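You operate a simulated robot arm through the tools that you are given. There is no shell and no other tool. Be economical: measure what you need, move in short steps, check, and stop when the job is done.

You are at the controls of a simulated robot arm. One attempt, no reset.

Task
Put the small carton that says "ties" from the top of the long steel table on the top board of the narrow wire shelf and the small carton that says "labels" in the tub. Fetch the small grey tub from the top of the steel bench and set it on the lower shelf of the steel bench. Put the numbered white cup that says "26" from the top of the steel bench on the front of the steel counter. Take the burnt bar and leave it on the bottom board of the narrow wire shelf. Open the counter door, fetch the blue jug from the inside of the counter cupboard and set it on top of the white pack and shut the door again. The order is free. Set down upright: small carton, small grey tub, numbered white cup, blue jug.
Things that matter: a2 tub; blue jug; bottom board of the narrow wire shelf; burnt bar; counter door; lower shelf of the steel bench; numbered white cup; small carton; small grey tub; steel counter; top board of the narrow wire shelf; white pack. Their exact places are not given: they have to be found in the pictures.

It is judged by the outcome, as a careful person would: the job done as asked, and still so three seconds after it is handed in. It fails if anything else is knocked over, pushed out of place, dropped, spilled or broken.

Robot
A 6-joint arm with a two-finger gripper on a trunk, on a base that drives. Base frame: it is fixed to the floor where the robot stands at the start and does not move with it; the origin is under the middle of the robot, x ahead of it, y to its left, z up; the surface under the hand at the start is at about z = 780. Readings come in mm, rad, newtons and seconds.
Its first joint turns from -2.897 to 2.897 rad. Places, roughly: a2 tub (25x21 cm) [2660, -1860, 820]; blue jug (15x10x15 cm) [500, 3500, 200]; bottom board of the narrow wire shelf [1100, 3700, 200]; burnt bar (17x3x4 cm) [1800, 3600, 900]; counter door [200, 3200, 400]; lower shelf of the steel bench [2200, 3600, 200]; numbered white cup [1750, 3750, 1000]; small carton [750, 0, 750]; small grey tub (7x7x7 cm) [2800, 3500, 900]; steel counter [200, 3300, 800]; top board of the narrow wire shelf [1100, 3700, 1400]; white pack [-1750, 750, 250]. Payload 2.45 kg.
Tool frame: the origin (TCP) lies between the finger pads and is the grasp point; the fingertips stand 20 mm ahead of it; z points along the fingers, y is the line along which they close. The gripper opens to 140 mm. The gripper's body begins 168 mm behind the TCP.
Orientation is told as [roll, pitch, yaw] about the base's x, y, z axes, in that order, counted from this pose: with the fingers straight down and closing along the base's y, the tool's x points along the base's -x, its y along +y and its z along -z.

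Tools
- The arm moves only by the tool drive_tool. Its argument "deltas" is a list of rows, each a list of 3 entries, a list of its own where there are three numbers: the shift along the tool's x, y, z in units of 300 mm (1.0 is 300 mm), then the turn, a rotation vector about the tool's x, y, z in units of 90 degrees (1.0 is 90 degrees), then the closure in counts, from 0 (fully open) to 255 (shut). In form: [[[dx, dy, dz], [rx, ry, rz], hand], ...]. A call has 1 to 12 rows; each row is the pose to reach, as a shift and turn from the pose commanded when the call began, along the tool's axes at that moment. A call with a number of a shift or a turn outside -1 to 1 is refused whole. Each row takes 0.2 s and may step no farther than 50 mm and 0.15 rad from the row before; otherwise, or with a gripper value out of range, the whole call is refused. Where a pose cannot be reached the arm comes as near as it can. A force on the tool above 40 N (or 10 N above the force at the start of the call, whichever is more), or a blocked arm, ends the call early, and 0.2 s more pass. The fingers move at their own pace (about 45 mm/s each) and stop on an object; they squeeze with about 31 N. The grip force told is the motor's: it shows also when the fingers shut on nothing. Time passes only in rows, and 0.2 s behind the last, so rows that repeat a pose let the fingers close. It gives the time, the measured TCP pose, the force on the tool (base axes), the opening and the grip force at its end, in the units of the frame above (readings bear some noise), with the torque about the TCP (base axes, N m) and any sound that the robot's microphone picked up, and new pictures: "views" is both (left out), scene, wrist or none.
- Cameras (640 x 400 px; columns grow to the right, rows downward): "scene" is now at [-96.5, 163.2, 1157.5]; the picture's right is [-0.14, -0.99, 0.00], its down [-0.20, 0.03, -0.98] and it looks along [0.97, -0.14, -0.20] (base axes); focal length 269 px, centre (320, 200). "wrist" rides on the gripper at [78, 11, -209] in the tool frame; the picture's right is [-0.14, 0.99, 0.00], its down [-0.92, -0.13, -0.37] and it looks along [-0.36, -0.05, 0.93] (tool axes); focal length 280 px, centre (320, 200).
- roll_base(legs): drives the robot by 1 to 6 legs, each [ahead, left, turn to the left] in mm, mm and rad, along the robot's own axes; the way and the turn of a leg run together, so that a leg with both is an arc; at most 1500 mm and 3.142 rad a leg. The arm and the cameras ride along, it lands a little off, and it stops where it bumps. It gives what a move gives, and a new picture of the scene camera.
- aim_head(pan, tilt): turns the head with the scene camera to pan (to the left, within 2.496 rad either way) and tilt (down, from -0.506 to 1.204), counted from straight ahead of the robot. It gives what a move gives, and a new picture of the scene camera.
- locate(camera, pixels): for up to 12 pixels [column, row] of the newest picture of that camera ("zoom" is the newest enlarged one), the place [x, y, z] in the base frame of the surface seen there, good to about 2 mm. The clock stands still meanwhile.
- zoom(camera, box): a new picture of the part [left, top, right, bottom] of that camera's present view, enlarged. The clock stands still meanwhile.
- close_job(): hands the job in; it is judged then, once.

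Keep the steps short. Do not move on a guess: measure, check each grasp and each placing, and mend mistakes. In all there are 138 turns and 260 pictures (those below and enlarged ones count). Leave the gripper open and the arm clear of the work at the hand-in unless told otherwise, and finish with a single line.

The tools are called after ">>>" as name(argument=value, ...) on one line, values as JSON. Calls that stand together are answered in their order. drive_tool: Moves the arm, as the interface text tells. Its arguments: {"type":"object","properties":{"deltas":{"type":"array","items":{"type":"array"}},"views":{"type":"string","enum":["both","scene","wrist","none"]}},"required":["deltas"]} The other tools are called the same way: roll_base (legs) drives the base; aim_head (pan, tilt) turns the head that bears the scene camera; locate (camera, pixels) gives the place of the surface under pixels of a picture; zoom (camera, box) takes an enlarged picture of a part of a camera's view; close_job () hands the job in.

At the start:

```text
t: 0.0
position: [615.0, -126.7, 1104.1]
ee_rot: [0.001, 0.0, 0.001]
ft_force: [0.4, -0.9, -0.6]
ft_torque: [0.0, 0.02, -0.03]
grip_width: 139.9
gripper_force: 0.0
robot x, y, heading: [-0.1, 1.8, -0.002]
head pan, tilt: [-0.141, 0.199]
```

scene: 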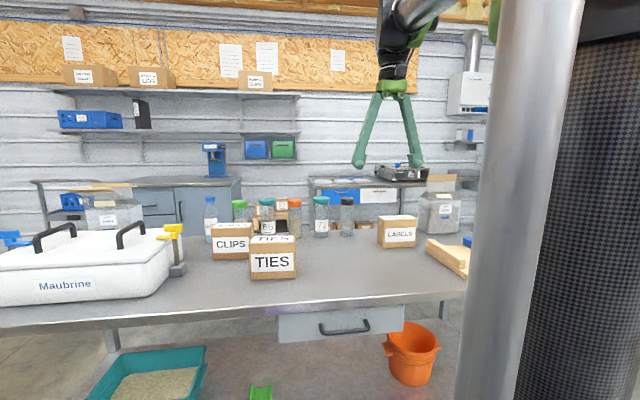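
wrist: 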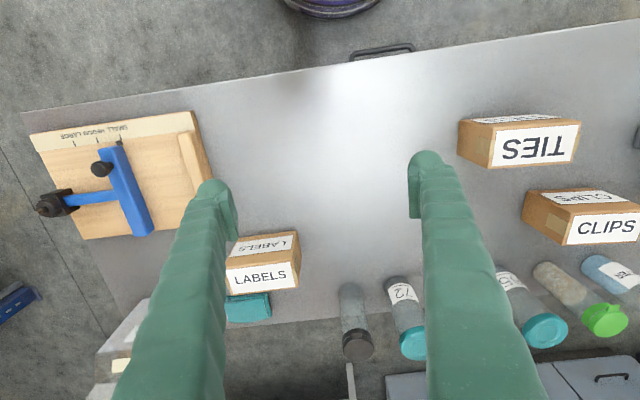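

I see the TIES and LABELS cartons on the long table. First I measure their corners in both pictures.

>>> locate(camera="wrist", pixels=[[462, 122], [500, 123], [580, 123], [490, 165], [573, 162], [535, 148], [228, 262], [295, 235], [298, 262], [300, 288], [233, 294], [320, 200]])

>>> locate(camera="scene", pixels=[[272, 263], [272, 240], [252, 250], [294, 250], [251, 278], [295, 278], [398, 236], [380, 222], [416, 219], [385, 246], [415, 246], [400, 217]])

>>> zoom(camera="scene", box=[200, 180, 460, 300])

```text
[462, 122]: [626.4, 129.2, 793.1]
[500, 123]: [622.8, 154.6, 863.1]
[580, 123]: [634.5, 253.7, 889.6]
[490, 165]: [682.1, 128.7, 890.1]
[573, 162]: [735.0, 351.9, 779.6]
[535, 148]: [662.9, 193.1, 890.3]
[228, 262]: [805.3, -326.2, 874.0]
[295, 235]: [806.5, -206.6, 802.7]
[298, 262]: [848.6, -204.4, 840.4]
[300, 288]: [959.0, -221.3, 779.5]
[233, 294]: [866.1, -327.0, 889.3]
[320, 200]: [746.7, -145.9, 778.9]
```

```text
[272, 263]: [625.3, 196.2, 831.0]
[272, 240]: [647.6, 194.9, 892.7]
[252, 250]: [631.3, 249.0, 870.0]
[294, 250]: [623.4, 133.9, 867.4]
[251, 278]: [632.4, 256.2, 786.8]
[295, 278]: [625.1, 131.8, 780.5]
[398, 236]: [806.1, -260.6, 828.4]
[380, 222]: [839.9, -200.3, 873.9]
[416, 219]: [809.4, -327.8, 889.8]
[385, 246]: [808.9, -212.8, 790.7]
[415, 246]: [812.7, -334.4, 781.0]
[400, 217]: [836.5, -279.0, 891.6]
```

```text
2.46 times, centred on (330, 240) of scene
```

zoom: 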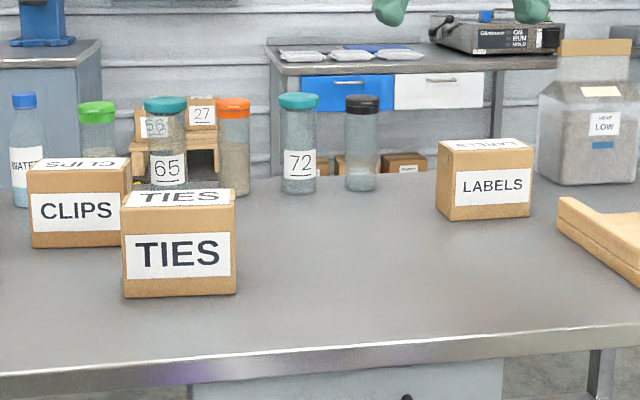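

TIES spans x≈625–690, y≈132–254, top z≈890; LABELS spans x≈806–870, y≈-207 to -330. Next I look around for the other places.

>>> aim_head(pan=1.2, tilt=0.2)

>>> aim_head(pan=2.4, tilt=0.3)

>>> aim_head(pan=-0.8, tilt=0.2)

```text
t: 1.5
position: [613.1, -126.5, 1103.7]
ee_rot: [0.0, 0.001, 0.0]
ft_force: [0.4, -0.8, 0.1]
ft_torque: [0.02, 0.0, 0.02]
grip_width: 140.2
gripper_force: 0.0
robot x, y, heading: [-1.9, -0.2, 0.0]
head pan, tilt: [1.201, 0.201]
```

scene: 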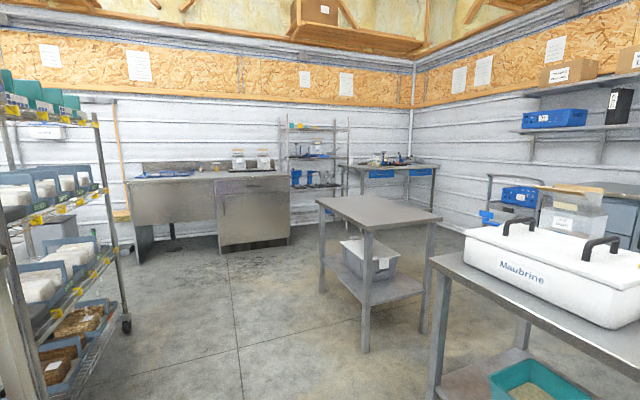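

```text
t: 2.9
position: [614.7, -127.0, 1104.0]
ee_rot: [0.0, 0.001, 0.0]
ft_force: [-0.6, -0.2, 0.2]
ft_torque: [0.01, 0.06, -0.03]
grip_width: 140.1
gripper_force: 0.1
robot x, y, heading: [2.5, -0.3, 0.002]
head pan, tilt: [2.4, 0.3]
```

scene: 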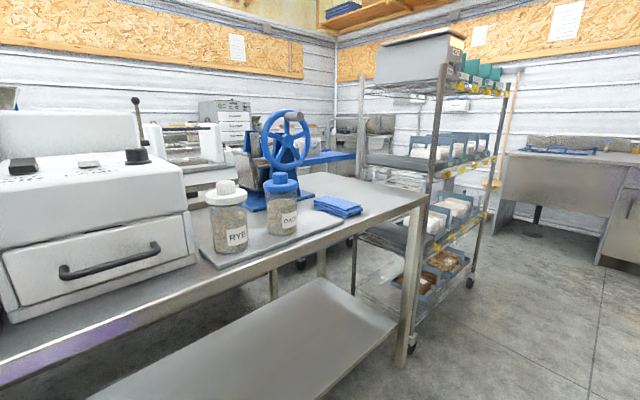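

```text
t: 5.6
position: [615.1, -127.1, 1104.0]
ee_rot: [0.0, 0.001, 0.0]
ft_force: [0.8, -0.5, 0.5]
ft_torque: [0.01, -0.03, -0.01]
grip_width: 140.2
gripper_force: 0.1
robot x, y, heading: [-0.3, 2.2, -0.003]
head pan, tilt: [-0.799, 0.201]
```

scene: 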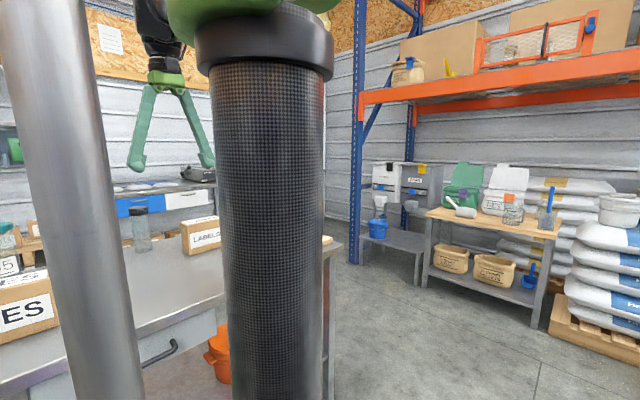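

The room: counter, narrow wire shelf and steel bench on the far left; wooden bench on the right. I measure points on the right.

>>> locate(camera="scene", pixels=[[428, 213], [558, 232], [535, 328], [427, 290], [385, 238], [420, 285], [355, 262], [560, 345], [440, 330], [329, 239], [380, 345], [378, 228]])

>>> zoom(camera="scene", box=[340, 140, 640, 330])

```text
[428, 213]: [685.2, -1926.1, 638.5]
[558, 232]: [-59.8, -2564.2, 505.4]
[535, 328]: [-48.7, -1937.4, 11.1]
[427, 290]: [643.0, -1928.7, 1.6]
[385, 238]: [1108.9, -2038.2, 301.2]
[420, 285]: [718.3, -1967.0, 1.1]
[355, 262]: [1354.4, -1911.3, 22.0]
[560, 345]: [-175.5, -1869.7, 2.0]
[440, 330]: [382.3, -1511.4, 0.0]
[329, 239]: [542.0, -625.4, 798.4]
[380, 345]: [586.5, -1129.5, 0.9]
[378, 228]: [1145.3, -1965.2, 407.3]
```

```text
2.11 times, centred on (490, 235) of scene
```

zoom: 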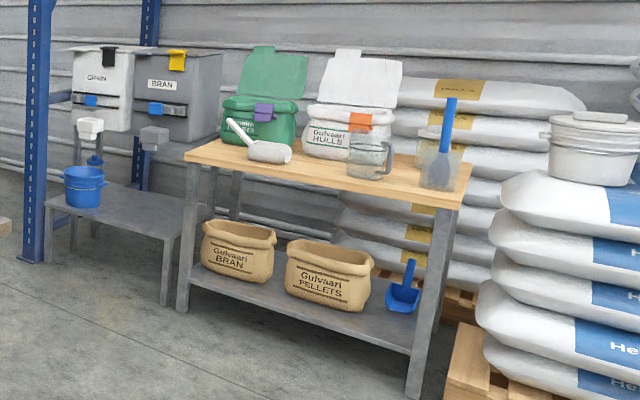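

The LABELS carton goes first, since its tub is on the right. I move above LABELS (about (838,-267)) while turning the hand 90° so the fingers close along x.

>>> drive_tool(deltas=[[[-0.062, -0.039, 0.0], [0, 0, 0.0834], 0], [[-0.124, -0.078, 0.0], [0, 0, 0.1667], 0], [[-0.186, -0.117, 0.0], [0, 0, 0.25], 0], [[-0.248, -0.156, 0.0], [0, 0, 0.3333], 0], [[-0.31, -0.195, 0.03], [0, 0, 0.4167], 0], [[-0.372, -0.233, 0.06], [0, 0, 0.5], 0], [[-0.433, -0.272, 0.09], [0, 0, 0.5833], 0], [[-0.495, -0.311, 0.12], [0, 0, 0.6667], 0], [[-0.557, -0.35, 0.15], [0, 0, 0.75], 0], [[-0.619, -0.389, 0.18], [0, 0, 0.8333], 0], [[-0.681, -0.428, 0.2], [0, 0, 0.9167], 0], [[-0.743, -0.467, 0.2], [0, 0, 1.0], 0]], views="wrist")

>>> aim_head(pan=-0.2, tilt=0.25)

```text
t: 8.2
position: [836.6, -266.7, 1042.2]
ee_rot: [0.0, 0.0, -1.573]
ft_force: [-0.5, 1.1, -0.2]
ft_torque: [-0.01, -0.05, 0.01]
grip_width: 139.8
gripper_force: 0.0
robot x, y, heading: [2.1, -0.6, 0.002]
head pan, tilt: [-0.799, 0.201]
```

wrist: 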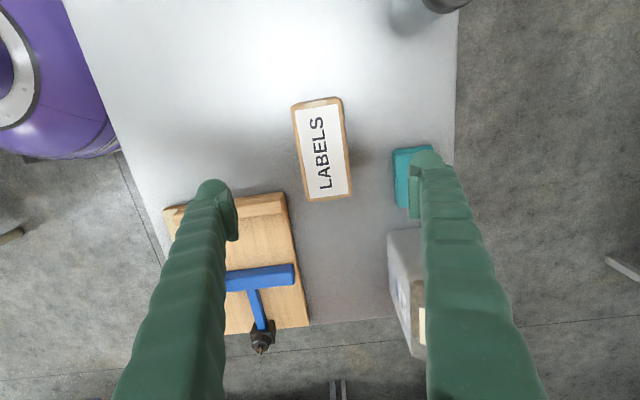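

```text
t: 9.2
position: [835.6, -266.6, 1043.4]
ee_rot: [0.0, 0.0, -1.571]
ft_force: [-0.4, -0.2, 0.2]
ft_torque: [-0.01, 0.0, -0.03]
grip_width: 140.0
gripper_force: 0.1
robot x, y, heading: [-0.6, -1.8, 0.004]
head pan, tilt: [-0.201, 0.25]
```

scene: 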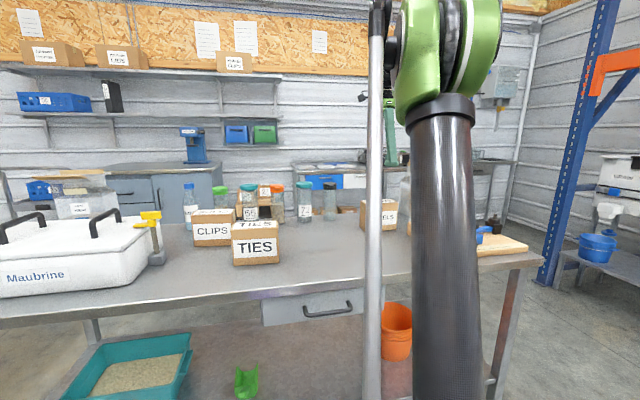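

The LABELS carton is seen from above, corners near (293,105),(341,98),(351,195),(305,201). I measure them.

>>> locate(camera="wrist", pixels=[[295, 107], [339, 100], [348, 193], [308, 198], [322, 150], [398, 150], [428, 152]])

```text
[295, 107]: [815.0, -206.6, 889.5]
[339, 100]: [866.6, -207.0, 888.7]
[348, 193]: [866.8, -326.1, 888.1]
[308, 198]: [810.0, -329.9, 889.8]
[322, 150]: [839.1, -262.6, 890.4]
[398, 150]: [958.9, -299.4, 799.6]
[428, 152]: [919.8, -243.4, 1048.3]
```

Carton centre is (839,-268), 57 mm thick, square to the axes. I go down to z≈850 and close.

>>> drive_tool(deltas=[[[0, 0.008, 0.16], [0, 0, 0], 0], [[0, 0.008, 0.32], [0, 0, 0], 0], [[0, 0.008, 0.45], [0, 0, 0], 0], [[0, 0.008, 0.55], [0, 0, 0], 0], [[0, 0.008, 0.64], [0, 0, 0], 0], [[0, 0.008, 0.64], [0, 0, 0], 255], [[0, 0.008, 0.64], [0, 0, 0], 255], [[0, 0.008, 0.64], [0, 0, 0], 255], [[0, 0.008, 0.64], [0, 0, 0], 255], [[0, 0.008, 0.64], [0, 0, 0], 255], [[0, 0.008, 0.64], [0, 0, 0], 255]], views="wrist")

```text
t: 11.6
position: [838.4, -266.4, 851.8]
ee_rot: [0.0, 0.002, -1.57]
ft_force: [0.9, -0.5, 0.2]
ft_torque: [-0.01, 0.02, 0.05]
grip_width: 71.9
gripper_force: 31.2
robot x, y, heading: [-2.5, -1.4, 0.003]
head pan, tilt: [-0.201, 0.25]
```

wrist: 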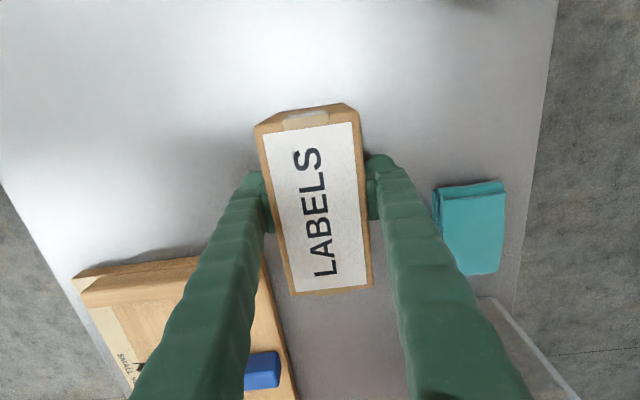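

Gripped at 72 mm width, 31 N. I lift and draw the arm in towards the robot.

>>> drive_tool(deltas=[[[0, 0, -0.08], [0, 0, 0], 255], [[0, 0, -0.2], [0, 0, 0], 255], [[0, 0, -0.35], [0, 0, 0], 255], [[0, 0, -0.5], [0, 0, 0], 255], [[0, 0, -0.65], [0, 0, 0], 255], [[0, 0, -0.8], [0, 0, 0], 255], [[0.05, -0.15, -0.8], [0, 0, 0], 255], [[0.1, -0.3, -0.8], [0, 0, 0], 255], [[0.15, -0.45, -0.8], [0, 0, 0], 255], [[0.2, -0.6, -0.8], [0, 0, 0], 255], [[0.25, -0.75, -0.8], [0, 0, 0], 255], [[0.3, -0.9, -0.8], [0, 0, 0], 255]], views="wrist")

>>> aim_head(pan=-1.2, tilt=0.4)

>>> aim_head(pan=0.4, tilt=0.4)

```text
t: 14.2
position: [570.2, -178.3, 1090.7]
ee_rot: [-0.001, 0.0, -1.571]
ft_force: [0.2, -0.6, -3.7]
ft_torque: [0.05, 0.12, 0.01]
grip_width: 72.5
gripper_force: 31.1
robot x, y, heading: [-0.5, 0.6, 0.0]
head pan, tilt: [-0.201, 0.25]
```

wrist: 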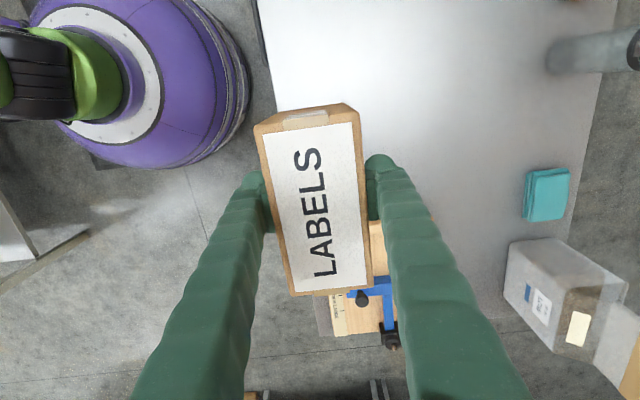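

```text
t: 15.5
position: [570.4, -178.1, 1090.1]
ee_rot: [0.0, -0.001, -1.571]
ft_force: [0.4, 0.7, -2.6]
ft_torque: [0.02, 0.0, 0.01]
grip_width: 71.9
gripper_force: 30.5
robot x, y, heading: [0.2, 2.3, -0.004]
head pan, tilt: [-1.201, 0.4]
```

scene: 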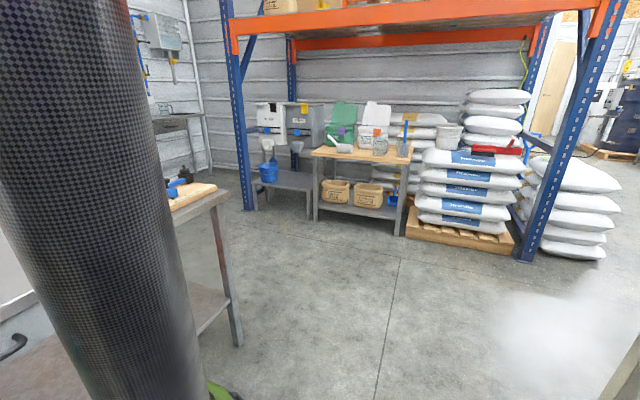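

```text
t: 17.2
position: [570.1, -178.4, 1091.0]
ee_rot: [0.0, 0.0, -1.57]
ft_force: [0.3, 0.2, -2.1]
ft_torque: [-0.02, 0.0, -0.01]
grip_width: 72.0
gripper_force: 30.9
robot x, y, heading: [-2.1, 0.4, 0.002]
head pan, tilt: [0.4, 0.4]
```

scene: 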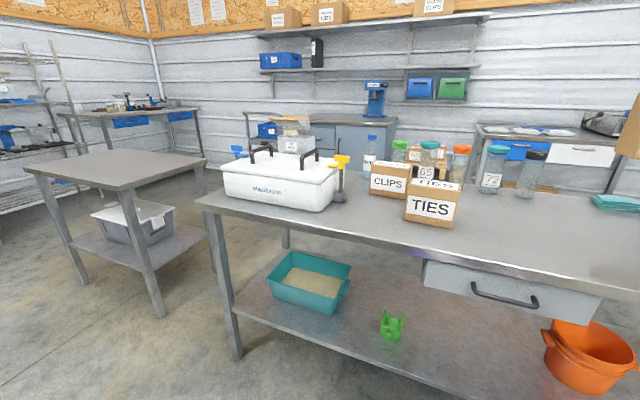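

Payload hangs steady. The way round the table's right end (corner about (542,-625)) is clear, rack post at (1354,-1911). I drive right 1250 and ahead 1500.

>>> roll_base(legs=[[0, -1250, 0], [1500, 0, 0]])

>>> aim_head(pan=-0.9, tilt=0.3)

```text
t: 30.4
position: [2048.9, -1483.1, 1090.4]
ee_rot: [-0.001, 0.001, -1.612]
ft_force: [-0.9, -0.1, -1.5]
ft_torque: [-0.03, 0.0, -0.01]
grip_width: 72.0
gripper_force: 30.7
robot x, y, heading: [1484.8, -1278.8, -0.044]
head pan, tilt: [0.4, 0.4]
```

scene: 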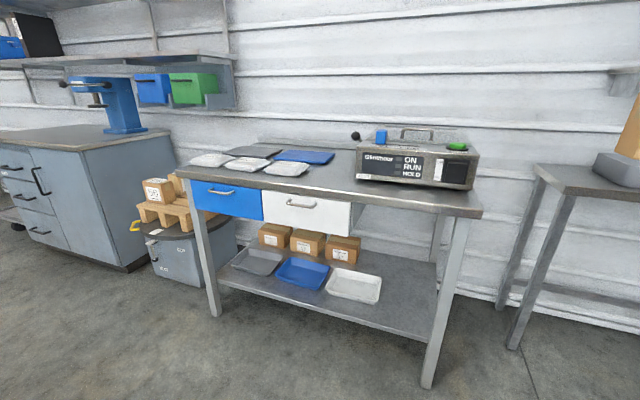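

```text
t: 31.9
position: [2049.0, -1482.8, 1091.7]
ee_rot: [0.001, 0.001, -1.611]
ft_force: [-0.2, 0.6, -2.2]
ft_torque: [0.0, 0.01, 0.03]
grip_width: 72.2
gripper_force: 30.9
robot x, y, heading: [1489.0, -1282.9, -0.041]
head pan, tilt: [-0.901, 0.3]
```

scene: 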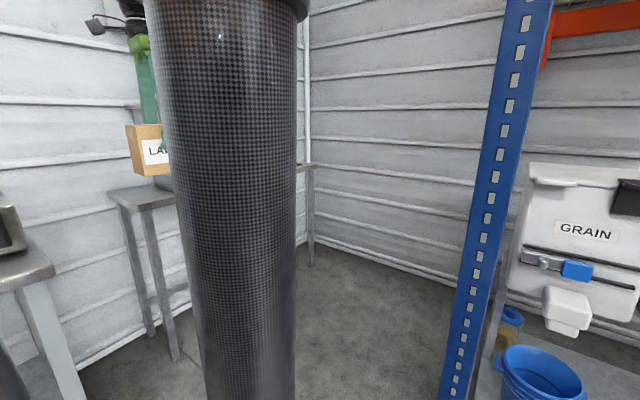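

The tub is hidden behind the trunk on the small table in the corner. I turn the robot right by 0.46 to face it.

>>> roll_base(legs=[[0, 0, -0.45]])

>>> aim_head(pan=-0.05, tilt=0.4)

```text
t: 33.6
position: [1910.8, -1702.4, 1091.8]
ee_rot: [0.002, -0.001, -2.053]
ft_force: [-0.4, -0.7, -3.1]
ft_torque: [0.03, 0.0, 0.01]
grip_width: 72.0
gripper_force: 30.5
robot x, y, heading: [1488.3, -1281.4, -0.481]
head pan, tilt: [-0.901, 0.3]
```

scene: 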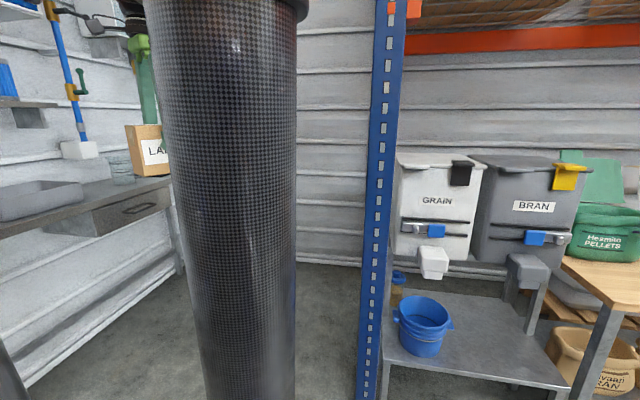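

```text
t: 34.8
position: [1910.2, -1702.9, 1090.2]
ee_rot: [-0.001, -0.001, -2.052]
ft_force: [-0.2, 0.1, -2.4]
ft_torque: [0.0, -0.02, -0.01]
grip_width: 72.1
gripper_force: 30.5
robot x, y, heading: [1489.2, -1280.4, -0.482]
head pan, tilt: [-0.051, 0.4]
```

scene: 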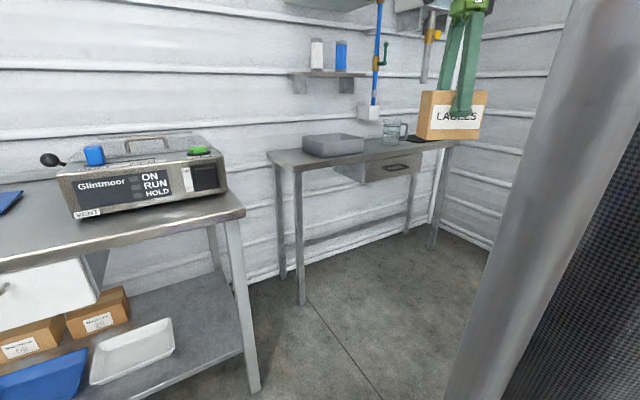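

The grey tub stands at (332,145) on the corner table. I measure it and the table.

>>> locate(camera="scene", pixels=[[302, 138], [345, 133], [362, 138], [320, 143], [310, 155], [360, 151], [297, 169], [455, 143], [300, 302], [335, 150], [272, 153], [395, 175]])

>>> zoom(camera="scene", box=[260, 110, 460, 235])

```text
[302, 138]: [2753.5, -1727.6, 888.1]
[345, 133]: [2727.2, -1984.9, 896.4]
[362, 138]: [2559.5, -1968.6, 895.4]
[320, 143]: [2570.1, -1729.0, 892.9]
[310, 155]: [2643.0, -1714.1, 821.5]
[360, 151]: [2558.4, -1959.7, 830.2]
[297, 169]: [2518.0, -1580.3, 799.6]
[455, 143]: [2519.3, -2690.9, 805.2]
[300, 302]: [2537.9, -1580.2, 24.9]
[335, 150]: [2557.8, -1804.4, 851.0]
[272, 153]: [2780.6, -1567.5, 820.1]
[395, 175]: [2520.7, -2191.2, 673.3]
```

```text
3.20 times, centred on (360, 172) of scene
```

zoom: 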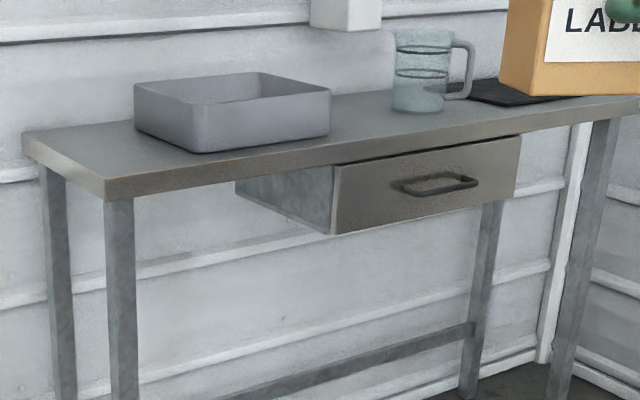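

Tub: x 2558–2755, y −1972 to −1722, rim z 895, table z 812, facing −x. I drive square to it: turn left, ahead, then right to about (1960,−1848).

>>> roll_base(legs=[[0, 0, 0.481], [470, 0, 0], [0, -560, 0]])

>>> aim_head(pan=-0.1, tilt=0.45)

```text
t: 38.7
position: [2477.5, -1468.3, 1090.8]
ee_rot: [0.0, 0.0, -1.58]
ft_force: [-0.5, -0.2, -1.4]
ft_torque: [-0.04, -0.02, -0.02]
grip_width: 71.9
gripper_force: 30.9
robot x, y, heading: [1907.3, -1286.2, -0.003]
head pan, tilt: [-0.051, 0.4]
stopped in leg 2: the robot was blocked; the commanded pose is now the measured one
```

scene: 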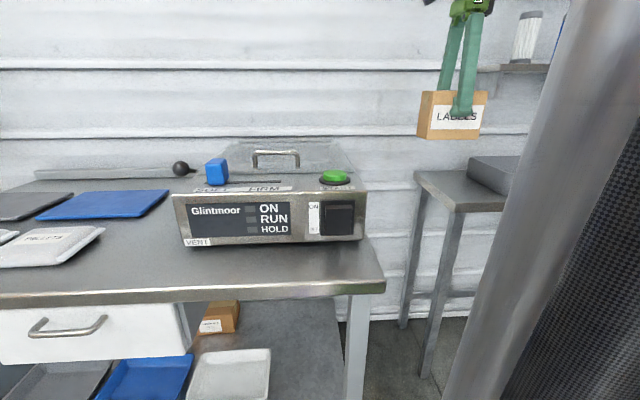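

```text
t: 39.3
position: [2477.8, -1468.2, 1090.4]
ee_rot: [0.001, -0.001, -1.58]
ft_force: [-0.1, 0.5, -4.2]
ft_torque: [0.02, 0.02, 0.0]
grip_width: 72.0
gripper_force: 31.1
robot x, y, heading: [1911.6, -1287.3, -0.012]
head pan, tilt: [-0.099, 0.45]
```

scene: 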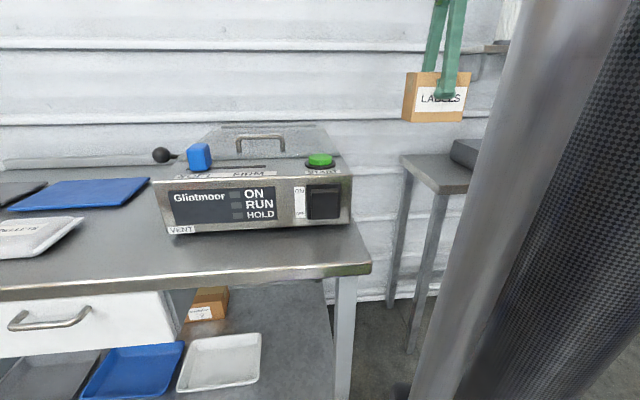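

The base was blocked, presumably by the nearer bench's right leg. I measure that bench's corner before shifting right.

>>> locate(camera="scene", pixels=[[370, 268], [345, 300], [338, 390], [200, 290], [20, 300], [408, 350], [430, 188]])

```text
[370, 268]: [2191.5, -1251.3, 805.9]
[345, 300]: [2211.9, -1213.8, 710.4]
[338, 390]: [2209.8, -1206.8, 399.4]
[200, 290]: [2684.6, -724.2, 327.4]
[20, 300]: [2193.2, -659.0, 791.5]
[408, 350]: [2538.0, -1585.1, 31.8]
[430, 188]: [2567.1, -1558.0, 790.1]
```

Bench front edge at x≈2192, so the base reaches ~285 ahead. I back off 30, go right 560, then ahead 130.

>>> roll_base(legs=[[-40, 0, 0.01], [0, -560, 0], [140, 0, 0]])

>>> aim_head(pan=0.0, tilt=0.5)

```text
t: 43.9
position: [2583.4, -2020.3, 1090.1]
ee_rot: [0.0, 0.0, -1.57]
ft_force: [-0.6, -0.3, -3.2]
ft_torque: [0.03, -0.02, 0.02]
grip_width: 71.9
gripper_force: 30.9
robot x, y, heading: [2012.0, -1843.9, 0.001]
head pan, tilt: [-0.099, 0.45]
```

scene: 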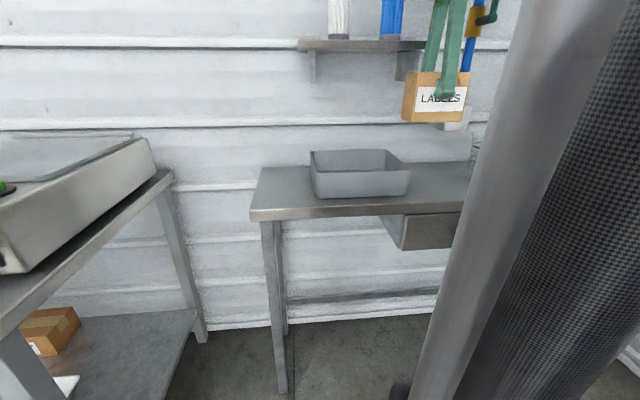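

```text
t: 44.6
position: [2583.0, -2021.4, 1091.3]
ee_rot: [0.001, 0.0, -1.568]
ft_force: [-0.3, 0.2, -3.2]
ft_torque: [0.03, 0.01, -0.02]
grip_width: 72.3
gripper_force: 30.9
robot x, y, heading: [2012.3, -1843.7, 0.004]
head pan, tilt: [0.0, 0.499]
```

scene: 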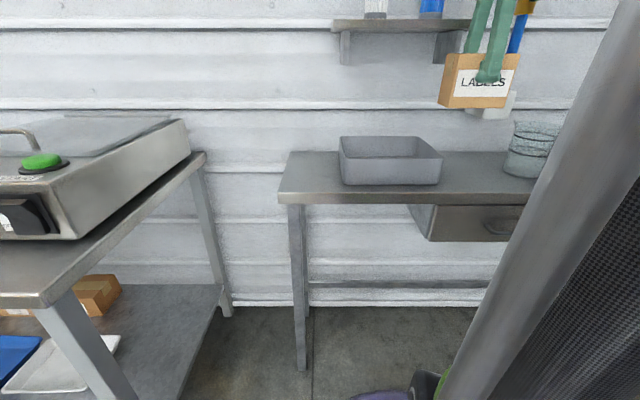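

Tub at hand. I check the wall shelf above it for clearance and re-measure the tub's rim.

>>> locate(camera="scene", pixels=[[335, 28], [400, 28], [345, 60], [341, 137], [414, 137], [440, 155], [345, 160], [390, 150], [500, 110], [377, 10], [432, 8]])

```text
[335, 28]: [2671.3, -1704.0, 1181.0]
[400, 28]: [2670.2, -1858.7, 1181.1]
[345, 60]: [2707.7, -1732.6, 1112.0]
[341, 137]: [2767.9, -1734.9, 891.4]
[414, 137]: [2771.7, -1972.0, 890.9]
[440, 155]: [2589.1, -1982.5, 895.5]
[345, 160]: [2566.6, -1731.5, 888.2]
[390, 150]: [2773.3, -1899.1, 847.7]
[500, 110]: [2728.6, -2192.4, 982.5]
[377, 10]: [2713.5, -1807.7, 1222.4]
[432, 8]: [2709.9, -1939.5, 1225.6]
```

Problem seen: the wall shelf (front edge x=2670, z≈1180) overhangs the tub, so the hand must be slim in x and lean slightly back. I first turn the hand so the fingers close along y, centred at y=−1850, staying at x≈2565.

>>> drive_tool(deltas=[[[0.048, -0.005, 0], [0, 0, -0.0834], 255], [[0.095, -0.01, 0], [0, 0, -0.1667], 255], [[0.143, -0.015, 0], [0, 0, -0.25], 255], [[0.19, -0.02, 0], [0, 0, -0.3333], 255], [[0.238, -0.025, 0], [0, 0, -0.4167], 255], [[0.285, -0.03, 0], [0, 0, -0.5], 255], [[0.333, -0.035, 0], [0, 0, -0.5833], 255], [[0.38, -0.04, 0], [0, 0, -0.6667], 255], [[0.428, -0.045, 0], [0, 0, -0.75], 255], [[0.475, -0.05, 0], [0, 0, -0.8333], 255], [[0.523, -0.055, 0], [0, 0, -0.9167], 255], [[0.57, -0.06, 0], [0, 0, -1.0], 255]], views="both")

```text
t: 47.2
position: [2565.0, -1850.4, 1092.3]
ee_rot: [0.0, 0.0, 0.003]
ft_force: [-0.6, 0.2, -2.4]
ft_torque: [0.02, 0.03, 0.0]
grip_width: 72.0
gripper_force: 31.3
robot x, y, heading: [2011.6, -1843.9, 0.002]
head pan, tilt: [0.0, 0.499]
```

scene: 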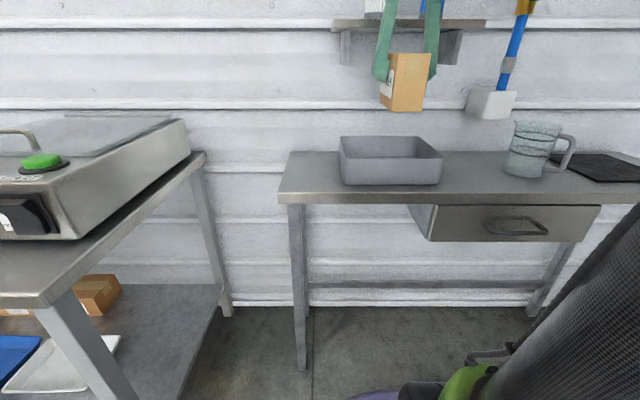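
wrist: 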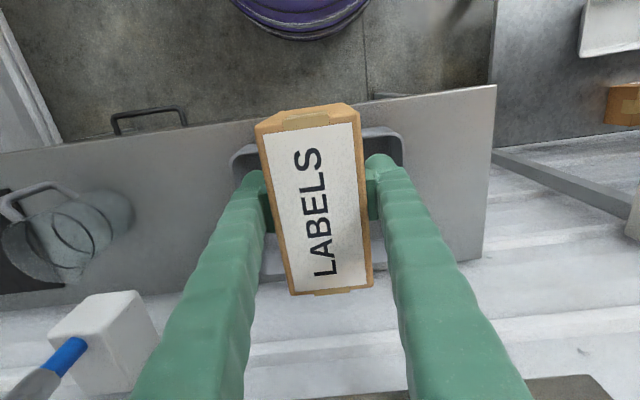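

Now closing along y. I tilt 7° (hand leaning back to the robot), move ahead 72 and down to z≈915.

>>> drive_tool(deltas=[[[-0.06, 0, 0], [0, -0.04, 0], 255], [[-0.12, 0, 0.02], [0, -0.078, 0], 255], [[-0.18, 0, 0.08], [0, -0.078, 0], 255], [[-0.24, 0, 0.16], [0, -0.078, 0], 255], [[-0.24, 0, 0.26], [0, -0.078, 0], 255], [[-0.24, 0, 0.36], [0, -0.078, 0], 255], [[-0.24, 0, 0.46], [0, -0.078, 0], 255], [[-0.24, 0, 0.53], [0, -0.078, 0], 255], [[-0.24, 0, 0.59], [0, -0.078, 0], 255]], views="both")

```text
t: 49.2
position: [2637.9, -1849.6, 914.8]
ee_rot: [0.0, -0.123, 0.002]
ft_force: [-0.3, 0.2, -1.4]
ft_torque: [-0.01, 0.03, -0.03]
grip_width: 72.2
gripper_force: 31.1
robot x, y, heading: [2012.6, -1841.8, -0.005]
head pan, tilt: [0.0, 0.499]
```

scene: 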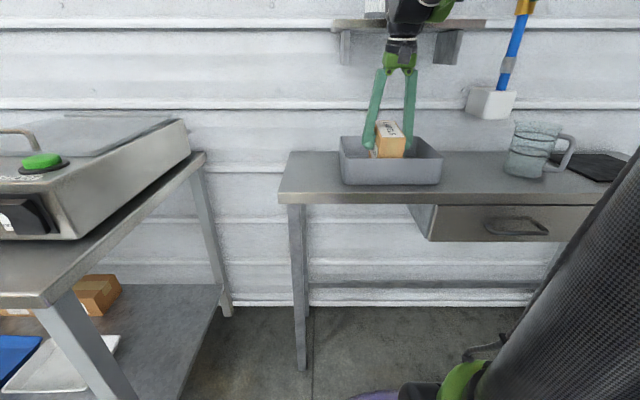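
wrist: 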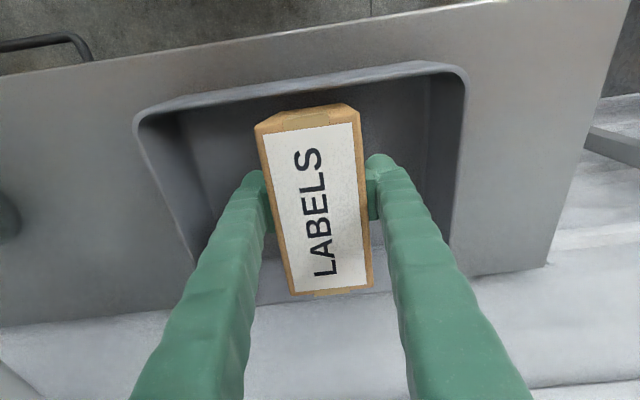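

Carton is well inside. I lower slowly 26 mm in small steps watching the force.

>>> drive_tool(deltas=[[[0.004, 0, 0.033], [0, 0, 0], 255], [[0.006, 0, 0.05], [0, 0, 0], 255], [[0.007, 0, 0.06], [0, 0, 0], 255], [[0.008, 0, 0.068], [0, 0, 0], 255], [[0.009, 0, 0.075], [0, 0, 0], 255], [[0.01, 0, 0.082], [0, 0, 0], 255]], views="wrist")

```text
t: 50.6
position: [2636.6, -1849.7, 889.5]
ee_rot: [0.001, -0.124, 0.001]
ft_force: [6.5, -0.2, 39.2]
ft_torque: [-0.03, 0.26, -0.01]
grip_width: 72.4
gripper_force: 31.0
robot x, y, heading: [2012.1, -1838.3, 0.001]
head pan, tilt: [0.0, 0.499]
```

wrist: 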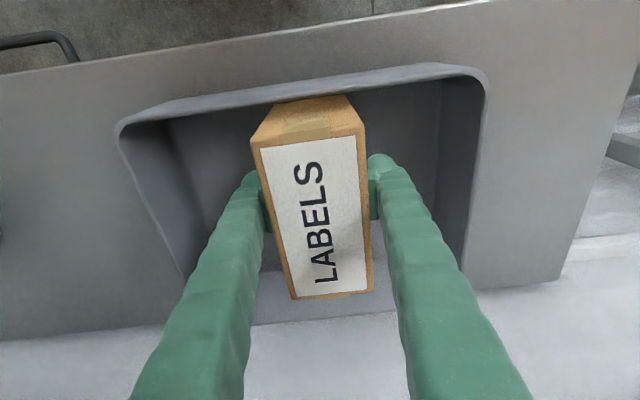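

The carton pivoted flat onto the tub's floor (39 N). I open the fingers and rise straight up.

>>> drive_tool(deltas=[[[0, 0, -0.005], [0, 0, 0], 120], [[0, 0, -0.005], [0, 0, 0], 60], [[0, 0, -0.005], [0, 0, 0], 60], [[0, 0, -0.005], [0, 0, 0], 60], [[-0.01, 0, -0.08], [0, 0, 0], 60], [[-0.02, 0, -0.18], [0, 0, 0], 60], [[-0.035, 0, -0.3], [0, 0, 0], 60], [[-0.035, 0, -0.45], [0, 0, 0], 60], [[-0.035, 0, -0.6], [0, 0, 0], 60], [[0.1, 0, -0.65], [0, 0, 0], 60]], views="both")

```text
t: 52.8
position: [2584.2, -1850.2, 1080.0]
ee_rot: [0.002, -0.122, 0.003]
ft_force: [0.7, 0.5, -0.4]
ft_torque: [0.0, 0.1, -0.04]
grip_width: 107.0
gripper_force: 0.1
robot x, y, heading: [2009.8, -1841.0, 0.003]
head pan, tilt: [0.0, 0.499]
```

scene: 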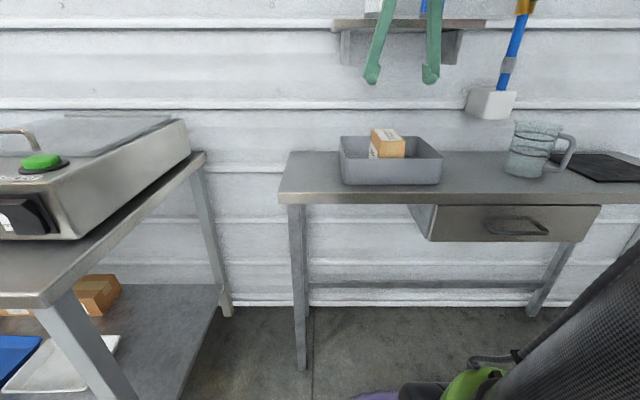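
wrist: 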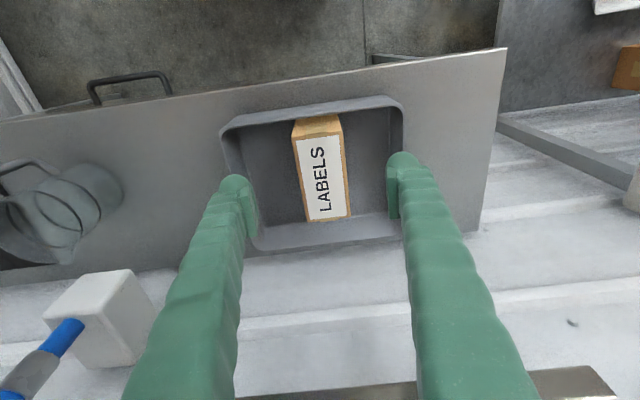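

LABELS stands upright in the tub. I level the hand, pull it in a little, then drive back round to the TIES carton.

>>> drive_tool(deltas=[[[0.1, 0, 0], [0, 0.04, 0], 0], [[0.2, 0, -0.02], [0, 0.078, 0], 0], [[0.3, 0, -0.05], [0, 0.078, 0], 0]], views="none")

>>> roll_base(legs=[[-150, 0, 0], [0, 590, 0], [-1500, 0, 0], [-365, 0, 0], [0, 1440, 0]])

```text
t: 53.6
position: [2492.0, -1848.4, 1082.7]
ee_rot: [0.001, 0.0, 0.003]
ft_force: [0.8, 0.0, 0.3]
ft_torque: [0.0, 0.03, 0.0]
grip_width: 140.2
gripper_force: 0.1
robot x, y, heading: [2013.3, -1845.2, -0.001]
head pan, tilt: [0.0, 0.499]
```

```text
t: 73.8
position: [519.5, 221.3, 1083.6]
ee_rot: [-0.001, 0.002, -0.027]
ft_force: [-0.8, 0.4, -0.8]
ft_torque: [-0.03, -0.01, 0.0]
grip_width: 139.9
gripper_force: 0.0
robot x, y, heading: [37.7, 239.3, -0.026]
head pan, tilt: [0.0, 0.499]
```

scene: 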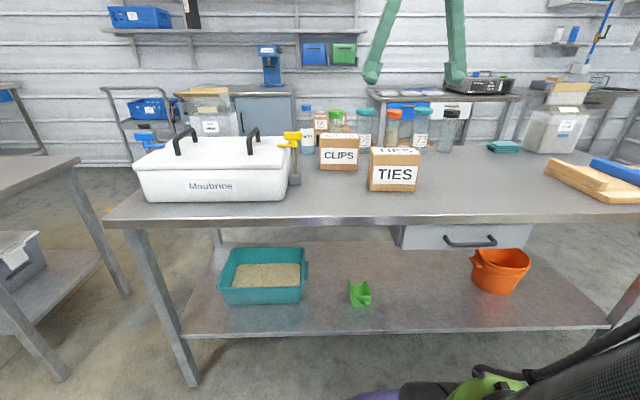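

I'm in front of TIES. Before grasping I look at the narrow wire shelf to choose the grasp direction.

>>> aim_head(pan=1.25, tilt=0.1)

>>> zoom(camera="scene", box=[220, 90, 460, 240])

>>> locate(camera="wrist", pixels=[[320, 200]])

```text
t: 75.2
position: [519.0, 222.6, 1083.0]
ee_rot: [0.001, 0.001, -0.025]
ft_force: [-0.4, 0.4, 0.1]
ft_torque: [0.01, -0.01, -0.01]
grip_width: 140.1
gripper_force: 0.0
robot x, y, heading: [40.3, 243.9, -0.029]
head pan, tilt: [1.25, 0.099]
```

scene: 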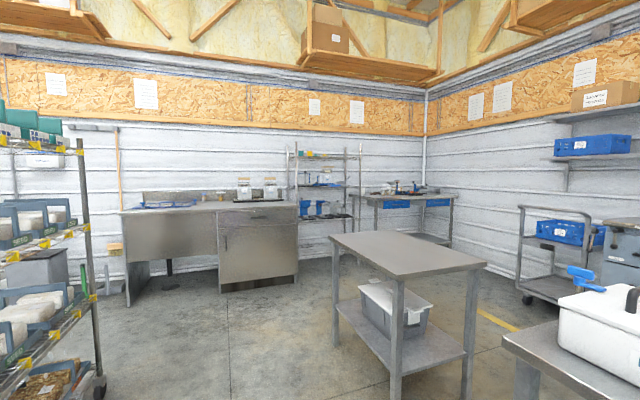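

```text
2.67 times, centred on (340, 165) of scene
```

zoom: 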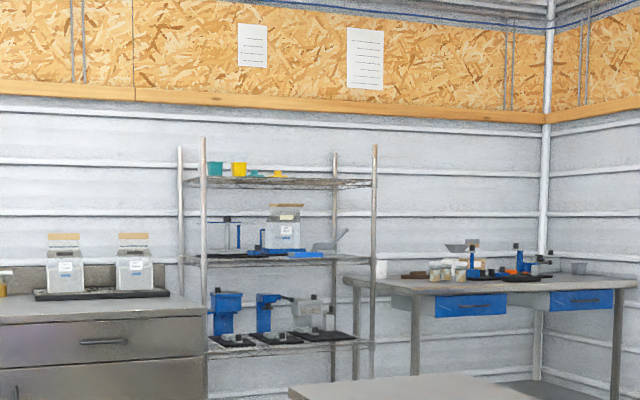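

```text
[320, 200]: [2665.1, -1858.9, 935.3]
```

The top board carries small pots at its left; the right half is free. I measure it.

>>> locate(camera="zoom", pixels=[[215, 186], [370, 186], [205, 145], [376, 150], [336, 160], [310, 183], [278, 175], [210, 262], [370, 258], [210, 352], [370, 346], [181, 155]])

>>> aim_head(pan=0.1, tilt=0.4)

```text
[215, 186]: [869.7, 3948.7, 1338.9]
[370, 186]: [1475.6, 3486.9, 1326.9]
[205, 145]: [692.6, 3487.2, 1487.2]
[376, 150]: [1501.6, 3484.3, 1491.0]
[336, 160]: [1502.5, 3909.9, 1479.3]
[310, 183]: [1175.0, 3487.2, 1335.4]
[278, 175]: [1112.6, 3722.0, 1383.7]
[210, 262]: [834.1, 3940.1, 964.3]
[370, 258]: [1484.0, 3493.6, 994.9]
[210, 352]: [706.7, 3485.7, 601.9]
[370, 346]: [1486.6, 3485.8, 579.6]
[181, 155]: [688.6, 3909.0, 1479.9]
```

```text
t: 76.6
position: [520.4, 222.1, 1083.9]
ee_rot: [-0.001, 0.001, -0.027]
ft_force: [-1.0, 0.1, -0.2]
ft_torque: [-0.03, 0.03, 0.02]
grip_width: 139.8
gripper_force: 0.0
robot x, y, heading: [39.0, 238.3, -0.024]
head pan, tilt: [0.099, 0.4]
```

scene: 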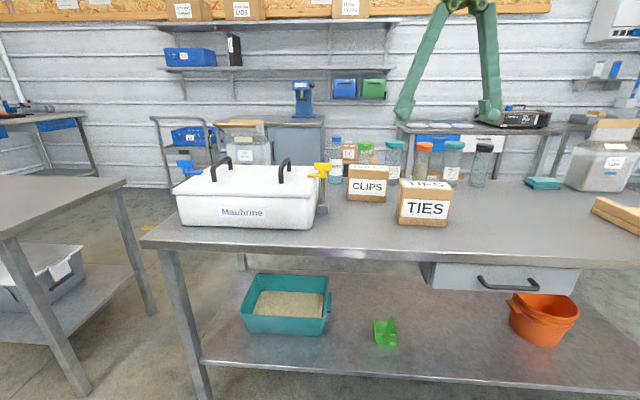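

Shelf posts span x 690–1502, y 3487–3910; top board z≈1340. Now I go above TIES with the hand turned 90°.

>>> drive_tool(deltas=[[[-0.04, -0.007, 0], [0, 0, 0.0834], 0], [[-0.08, -0.014, 0], [0, 0, 0.1667], 0], [[-0.12, -0.021, 0], [0, 0, 0.25], 0], [[-0.16, -0.028, 0.02], [0, 0, 0.3333], 0], [[-0.2, -0.035, 0.04], [0, 0, 0.4167], 0], [[-0.24, -0.042, 0.06], [0, 0, 0.5], 0], [[-0.28, -0.049, 0.08], [0, 0, 0.5833], 0], [[-0.32, -0.056, 0.1], [0, 0, 0.6667], 0], [[-0.36, -0.063, 0.12], [0, 0, 0.75], 0], [[-0.4, -0.07, 0.14], [0, 0, 0.8333], 0], [[-0.44, -0.077, 0.14], [0, 0, 0.9167], 0], [[-0.476, -0.084, 0.14], [0, 0, 1.0], 0]], views="wrist")

```text
t: 79.2
position: [663.0, 194.0, 1041.9]
ee_rot: [0.0, 0.002, -1.597]
ft_force: [-0.8, -0.2, 0.0]
ft_torque: [0.06, -0.01, -0.01]
grip_width: 140.0
gripper_force: 0.1
robot x, y, heading: [36.6, 240.8, -0.02]
head pan, tilt: [0.099, 0.4]
```

wrist: 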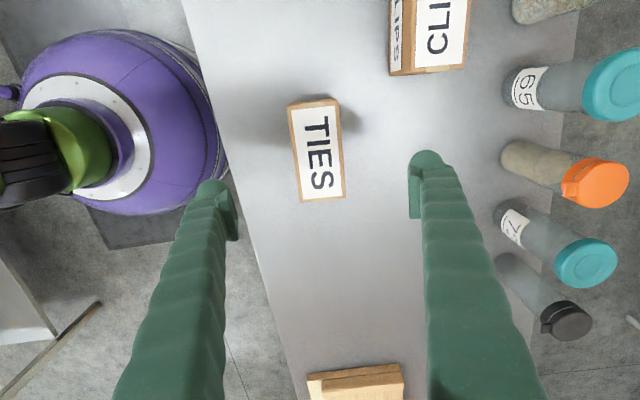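

>>> locate(camera="wrist", pixels=[[291, 107], [335, 101], [343, 193], [304, 199], [317, 150], [392, 70], [463, 66], [365, 170], [390, 72]])

```text
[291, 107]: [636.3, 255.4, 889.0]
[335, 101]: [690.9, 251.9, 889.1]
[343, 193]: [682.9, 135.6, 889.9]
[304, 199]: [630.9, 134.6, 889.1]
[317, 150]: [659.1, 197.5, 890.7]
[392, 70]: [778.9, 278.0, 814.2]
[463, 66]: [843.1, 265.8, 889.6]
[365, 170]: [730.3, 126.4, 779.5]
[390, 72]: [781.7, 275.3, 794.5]
```

Centre (660,194), nothing near the fingers (CLIPS begins x≈780). I go down to z≈850 and close.

>>> drive_tool(deltas=[[[0, -0.01, 0.16], [0, 0, 0.022], 0], [[0, -0.01, 0.32], [0, 0, 0.022], 0], [[0, -0.01, 0.45], [0, 0, 0.022], 0], [[0, -0.01, 0.55], [0, 0, 0.022], 0], [[0, -0.01, 0.64], [0, 0, 0.022], 0], [[0, -0.01, 0.64], [0, 0, 0.022], 255], [[0, -0.01, 0.64], [0, 0, 0.022], 255], [[0, -0.01, 0.64], [0, 0, 0.022], 255], [[0, -0.01, 0.64], [0, 0, 0.022], 255], [[0, -0.01, 0.64], [0, 0, 0.022], 255], [[0, -0.01, 0.64], [0, 0, 0.022], 255]], views="none")

>>> drive_tool(deltas=[[[0, 0, -0.08], [0, 0, 0], 255], [[0, 0, -0.2], [0, 0, 0], 255], [[0, 0, -0.35], [0, 0, 0], 255], [[0, 0, -0.5], [0, 0, 0], 255], [[0, 0, -0.65], [0, 0, 0], 255], [[0, 0, -0.8], [0, 0, 0], 255], [[0.0, -0.15, -0.8], [0, 0, 0], 255], [[0.0, -0.3, -0.85], [0, 0, 0], 255], [[0.0, -0.4, -0.9], [0, 0, 0], 255]], views="wrist")

```text
t: 81.6
position: [657.4, 191.7, 848.7]
ee_rot: [0.0, 0.001, -1.632]
ft_force: [1.0, 0.0, 0.0]
ft_torque: [0.0, 0.04, -0.01]
grip_width: 72.0
gripper_force: 31.4
robot x, y, heading: [38.6, 239.4, -0.024]
head pan, tilt: [0.099, 0.4]
```

```text
t: 83.6
position: [539.3, 203.9, 1118.4]
ee_rot: [0.0, 0.0, -1.632]
ft_force: [0.4, 0.2, -2.7]
ft_torque: [-0.01, 0.09, -0.02]
grip_width: 72.1
gripper_force: 31.5
robot x, y, heading: [39.7, 240.5, -0.028]
head pan, tilt: [0.099, 0.4]
```

wrist: 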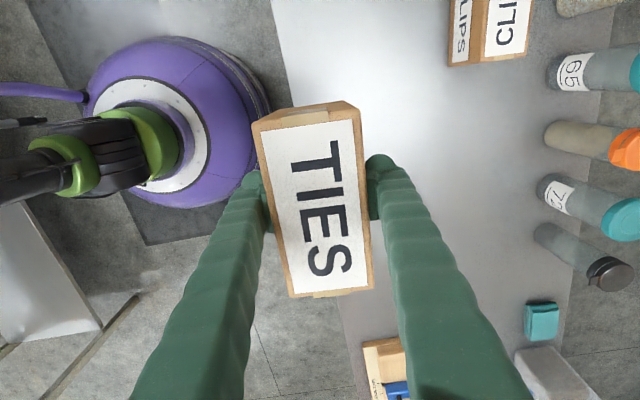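

TIES is held. I check the obstacles on the way left: the square table and the long table's end.

>>> aim_head(pan=1.2, tilt=0.35)

>>> locate(camera="scene", pixels=[[330, 170], [400, 210], [490, 190], [400, 320], [500, 300], [100, 340], [290, 215], [220, 220], [120, 150], [500, 340], [215, 270], [300, 250]])

```text
t: 84.9
position: [539.3, 203.7, 1119.1]
ee_rot: [0.0, 0.0, -1.632]
ft_force: [0.1, 0.6, -2.7]
ft_torque: [0.01, -0.03, 0.05]
grip_width: 71.9
gripper_force: 30.9
robot x, y, heading: [38.6, 243.2, -0.028]
head pan, tilt: [1.201, 0.351]
```

scene: 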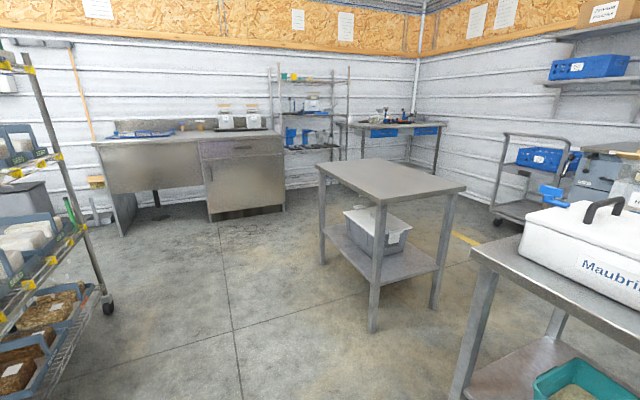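

```text
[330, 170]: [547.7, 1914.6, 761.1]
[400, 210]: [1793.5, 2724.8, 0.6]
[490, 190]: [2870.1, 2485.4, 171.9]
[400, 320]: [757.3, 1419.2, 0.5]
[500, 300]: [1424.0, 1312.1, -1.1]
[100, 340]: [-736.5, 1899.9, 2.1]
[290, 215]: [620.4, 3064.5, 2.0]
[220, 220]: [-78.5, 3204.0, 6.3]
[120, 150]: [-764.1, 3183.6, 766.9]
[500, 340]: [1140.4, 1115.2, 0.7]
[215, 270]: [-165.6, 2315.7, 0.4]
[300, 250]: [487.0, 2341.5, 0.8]
```

>>> locate(camera="scene", pixels=[[318, 168], [380, 202], [463, 188], [378, 160], [373, 330], [322, 262], [435, 308], [472, 248], [285, 155], [345, 125], [440, 125], [361, 158]])

```text
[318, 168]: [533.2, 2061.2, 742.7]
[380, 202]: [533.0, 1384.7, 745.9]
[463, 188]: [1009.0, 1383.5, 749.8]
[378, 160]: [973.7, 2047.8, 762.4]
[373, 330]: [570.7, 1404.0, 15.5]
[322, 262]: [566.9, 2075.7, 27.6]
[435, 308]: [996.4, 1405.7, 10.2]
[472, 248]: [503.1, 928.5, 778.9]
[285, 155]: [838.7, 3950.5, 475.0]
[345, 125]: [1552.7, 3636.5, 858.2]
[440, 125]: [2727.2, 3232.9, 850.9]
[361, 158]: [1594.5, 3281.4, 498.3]
```

Square table spans x 533–1010, y 1384–2080; counter front y≈3064; bench starts x≈1552. I drive left 2350, turn to face the shelf, then right about 1130.

>>> roll_base(legs=[[0, 1200, 0.028], [0, 1140, 0], [0, 0, 1.571], [0, -1130, 0]])

>>> aim_head(pan=0.0, tilt=0.0)

```text
t: 105.5
position: [1193.7, 3103.3, 1118.1]
ee_rot: [0.0, 0.0, -0.012]
ft_force: [-0.2, 0.2, -2.9]
ft_torque: [-0.01, -0.03, 0.0]
grip_width: 71.8
gripper_force: 31.4
robot x, y, heading: [1182.8, 2603.2, 1.595]
head pan, tilt: [1.201, 0.351]
```

scene: 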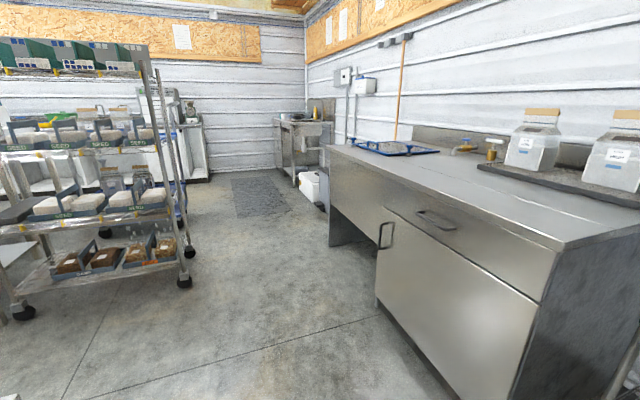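

```text
t: 106.9
position: [1194.4, 3103.0, 1118.5]
ee_rot: [0.0, -0.001, -0.013]
ft_force: [0.8, -0.2, -2.7]
ft_torque: [-0.01, -0.02, 0.01]
grip_width: 71.8
gripper_force: 31.0
robot x, y, heading: [1181.0, 2604.5, 1.591]
head pan, tilt: [0.0, 0.0]
```

scene: 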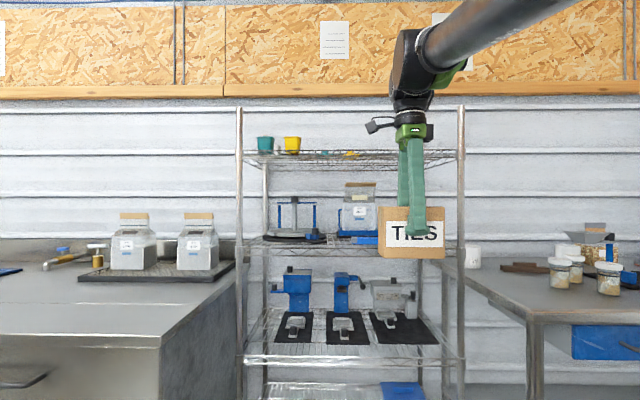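

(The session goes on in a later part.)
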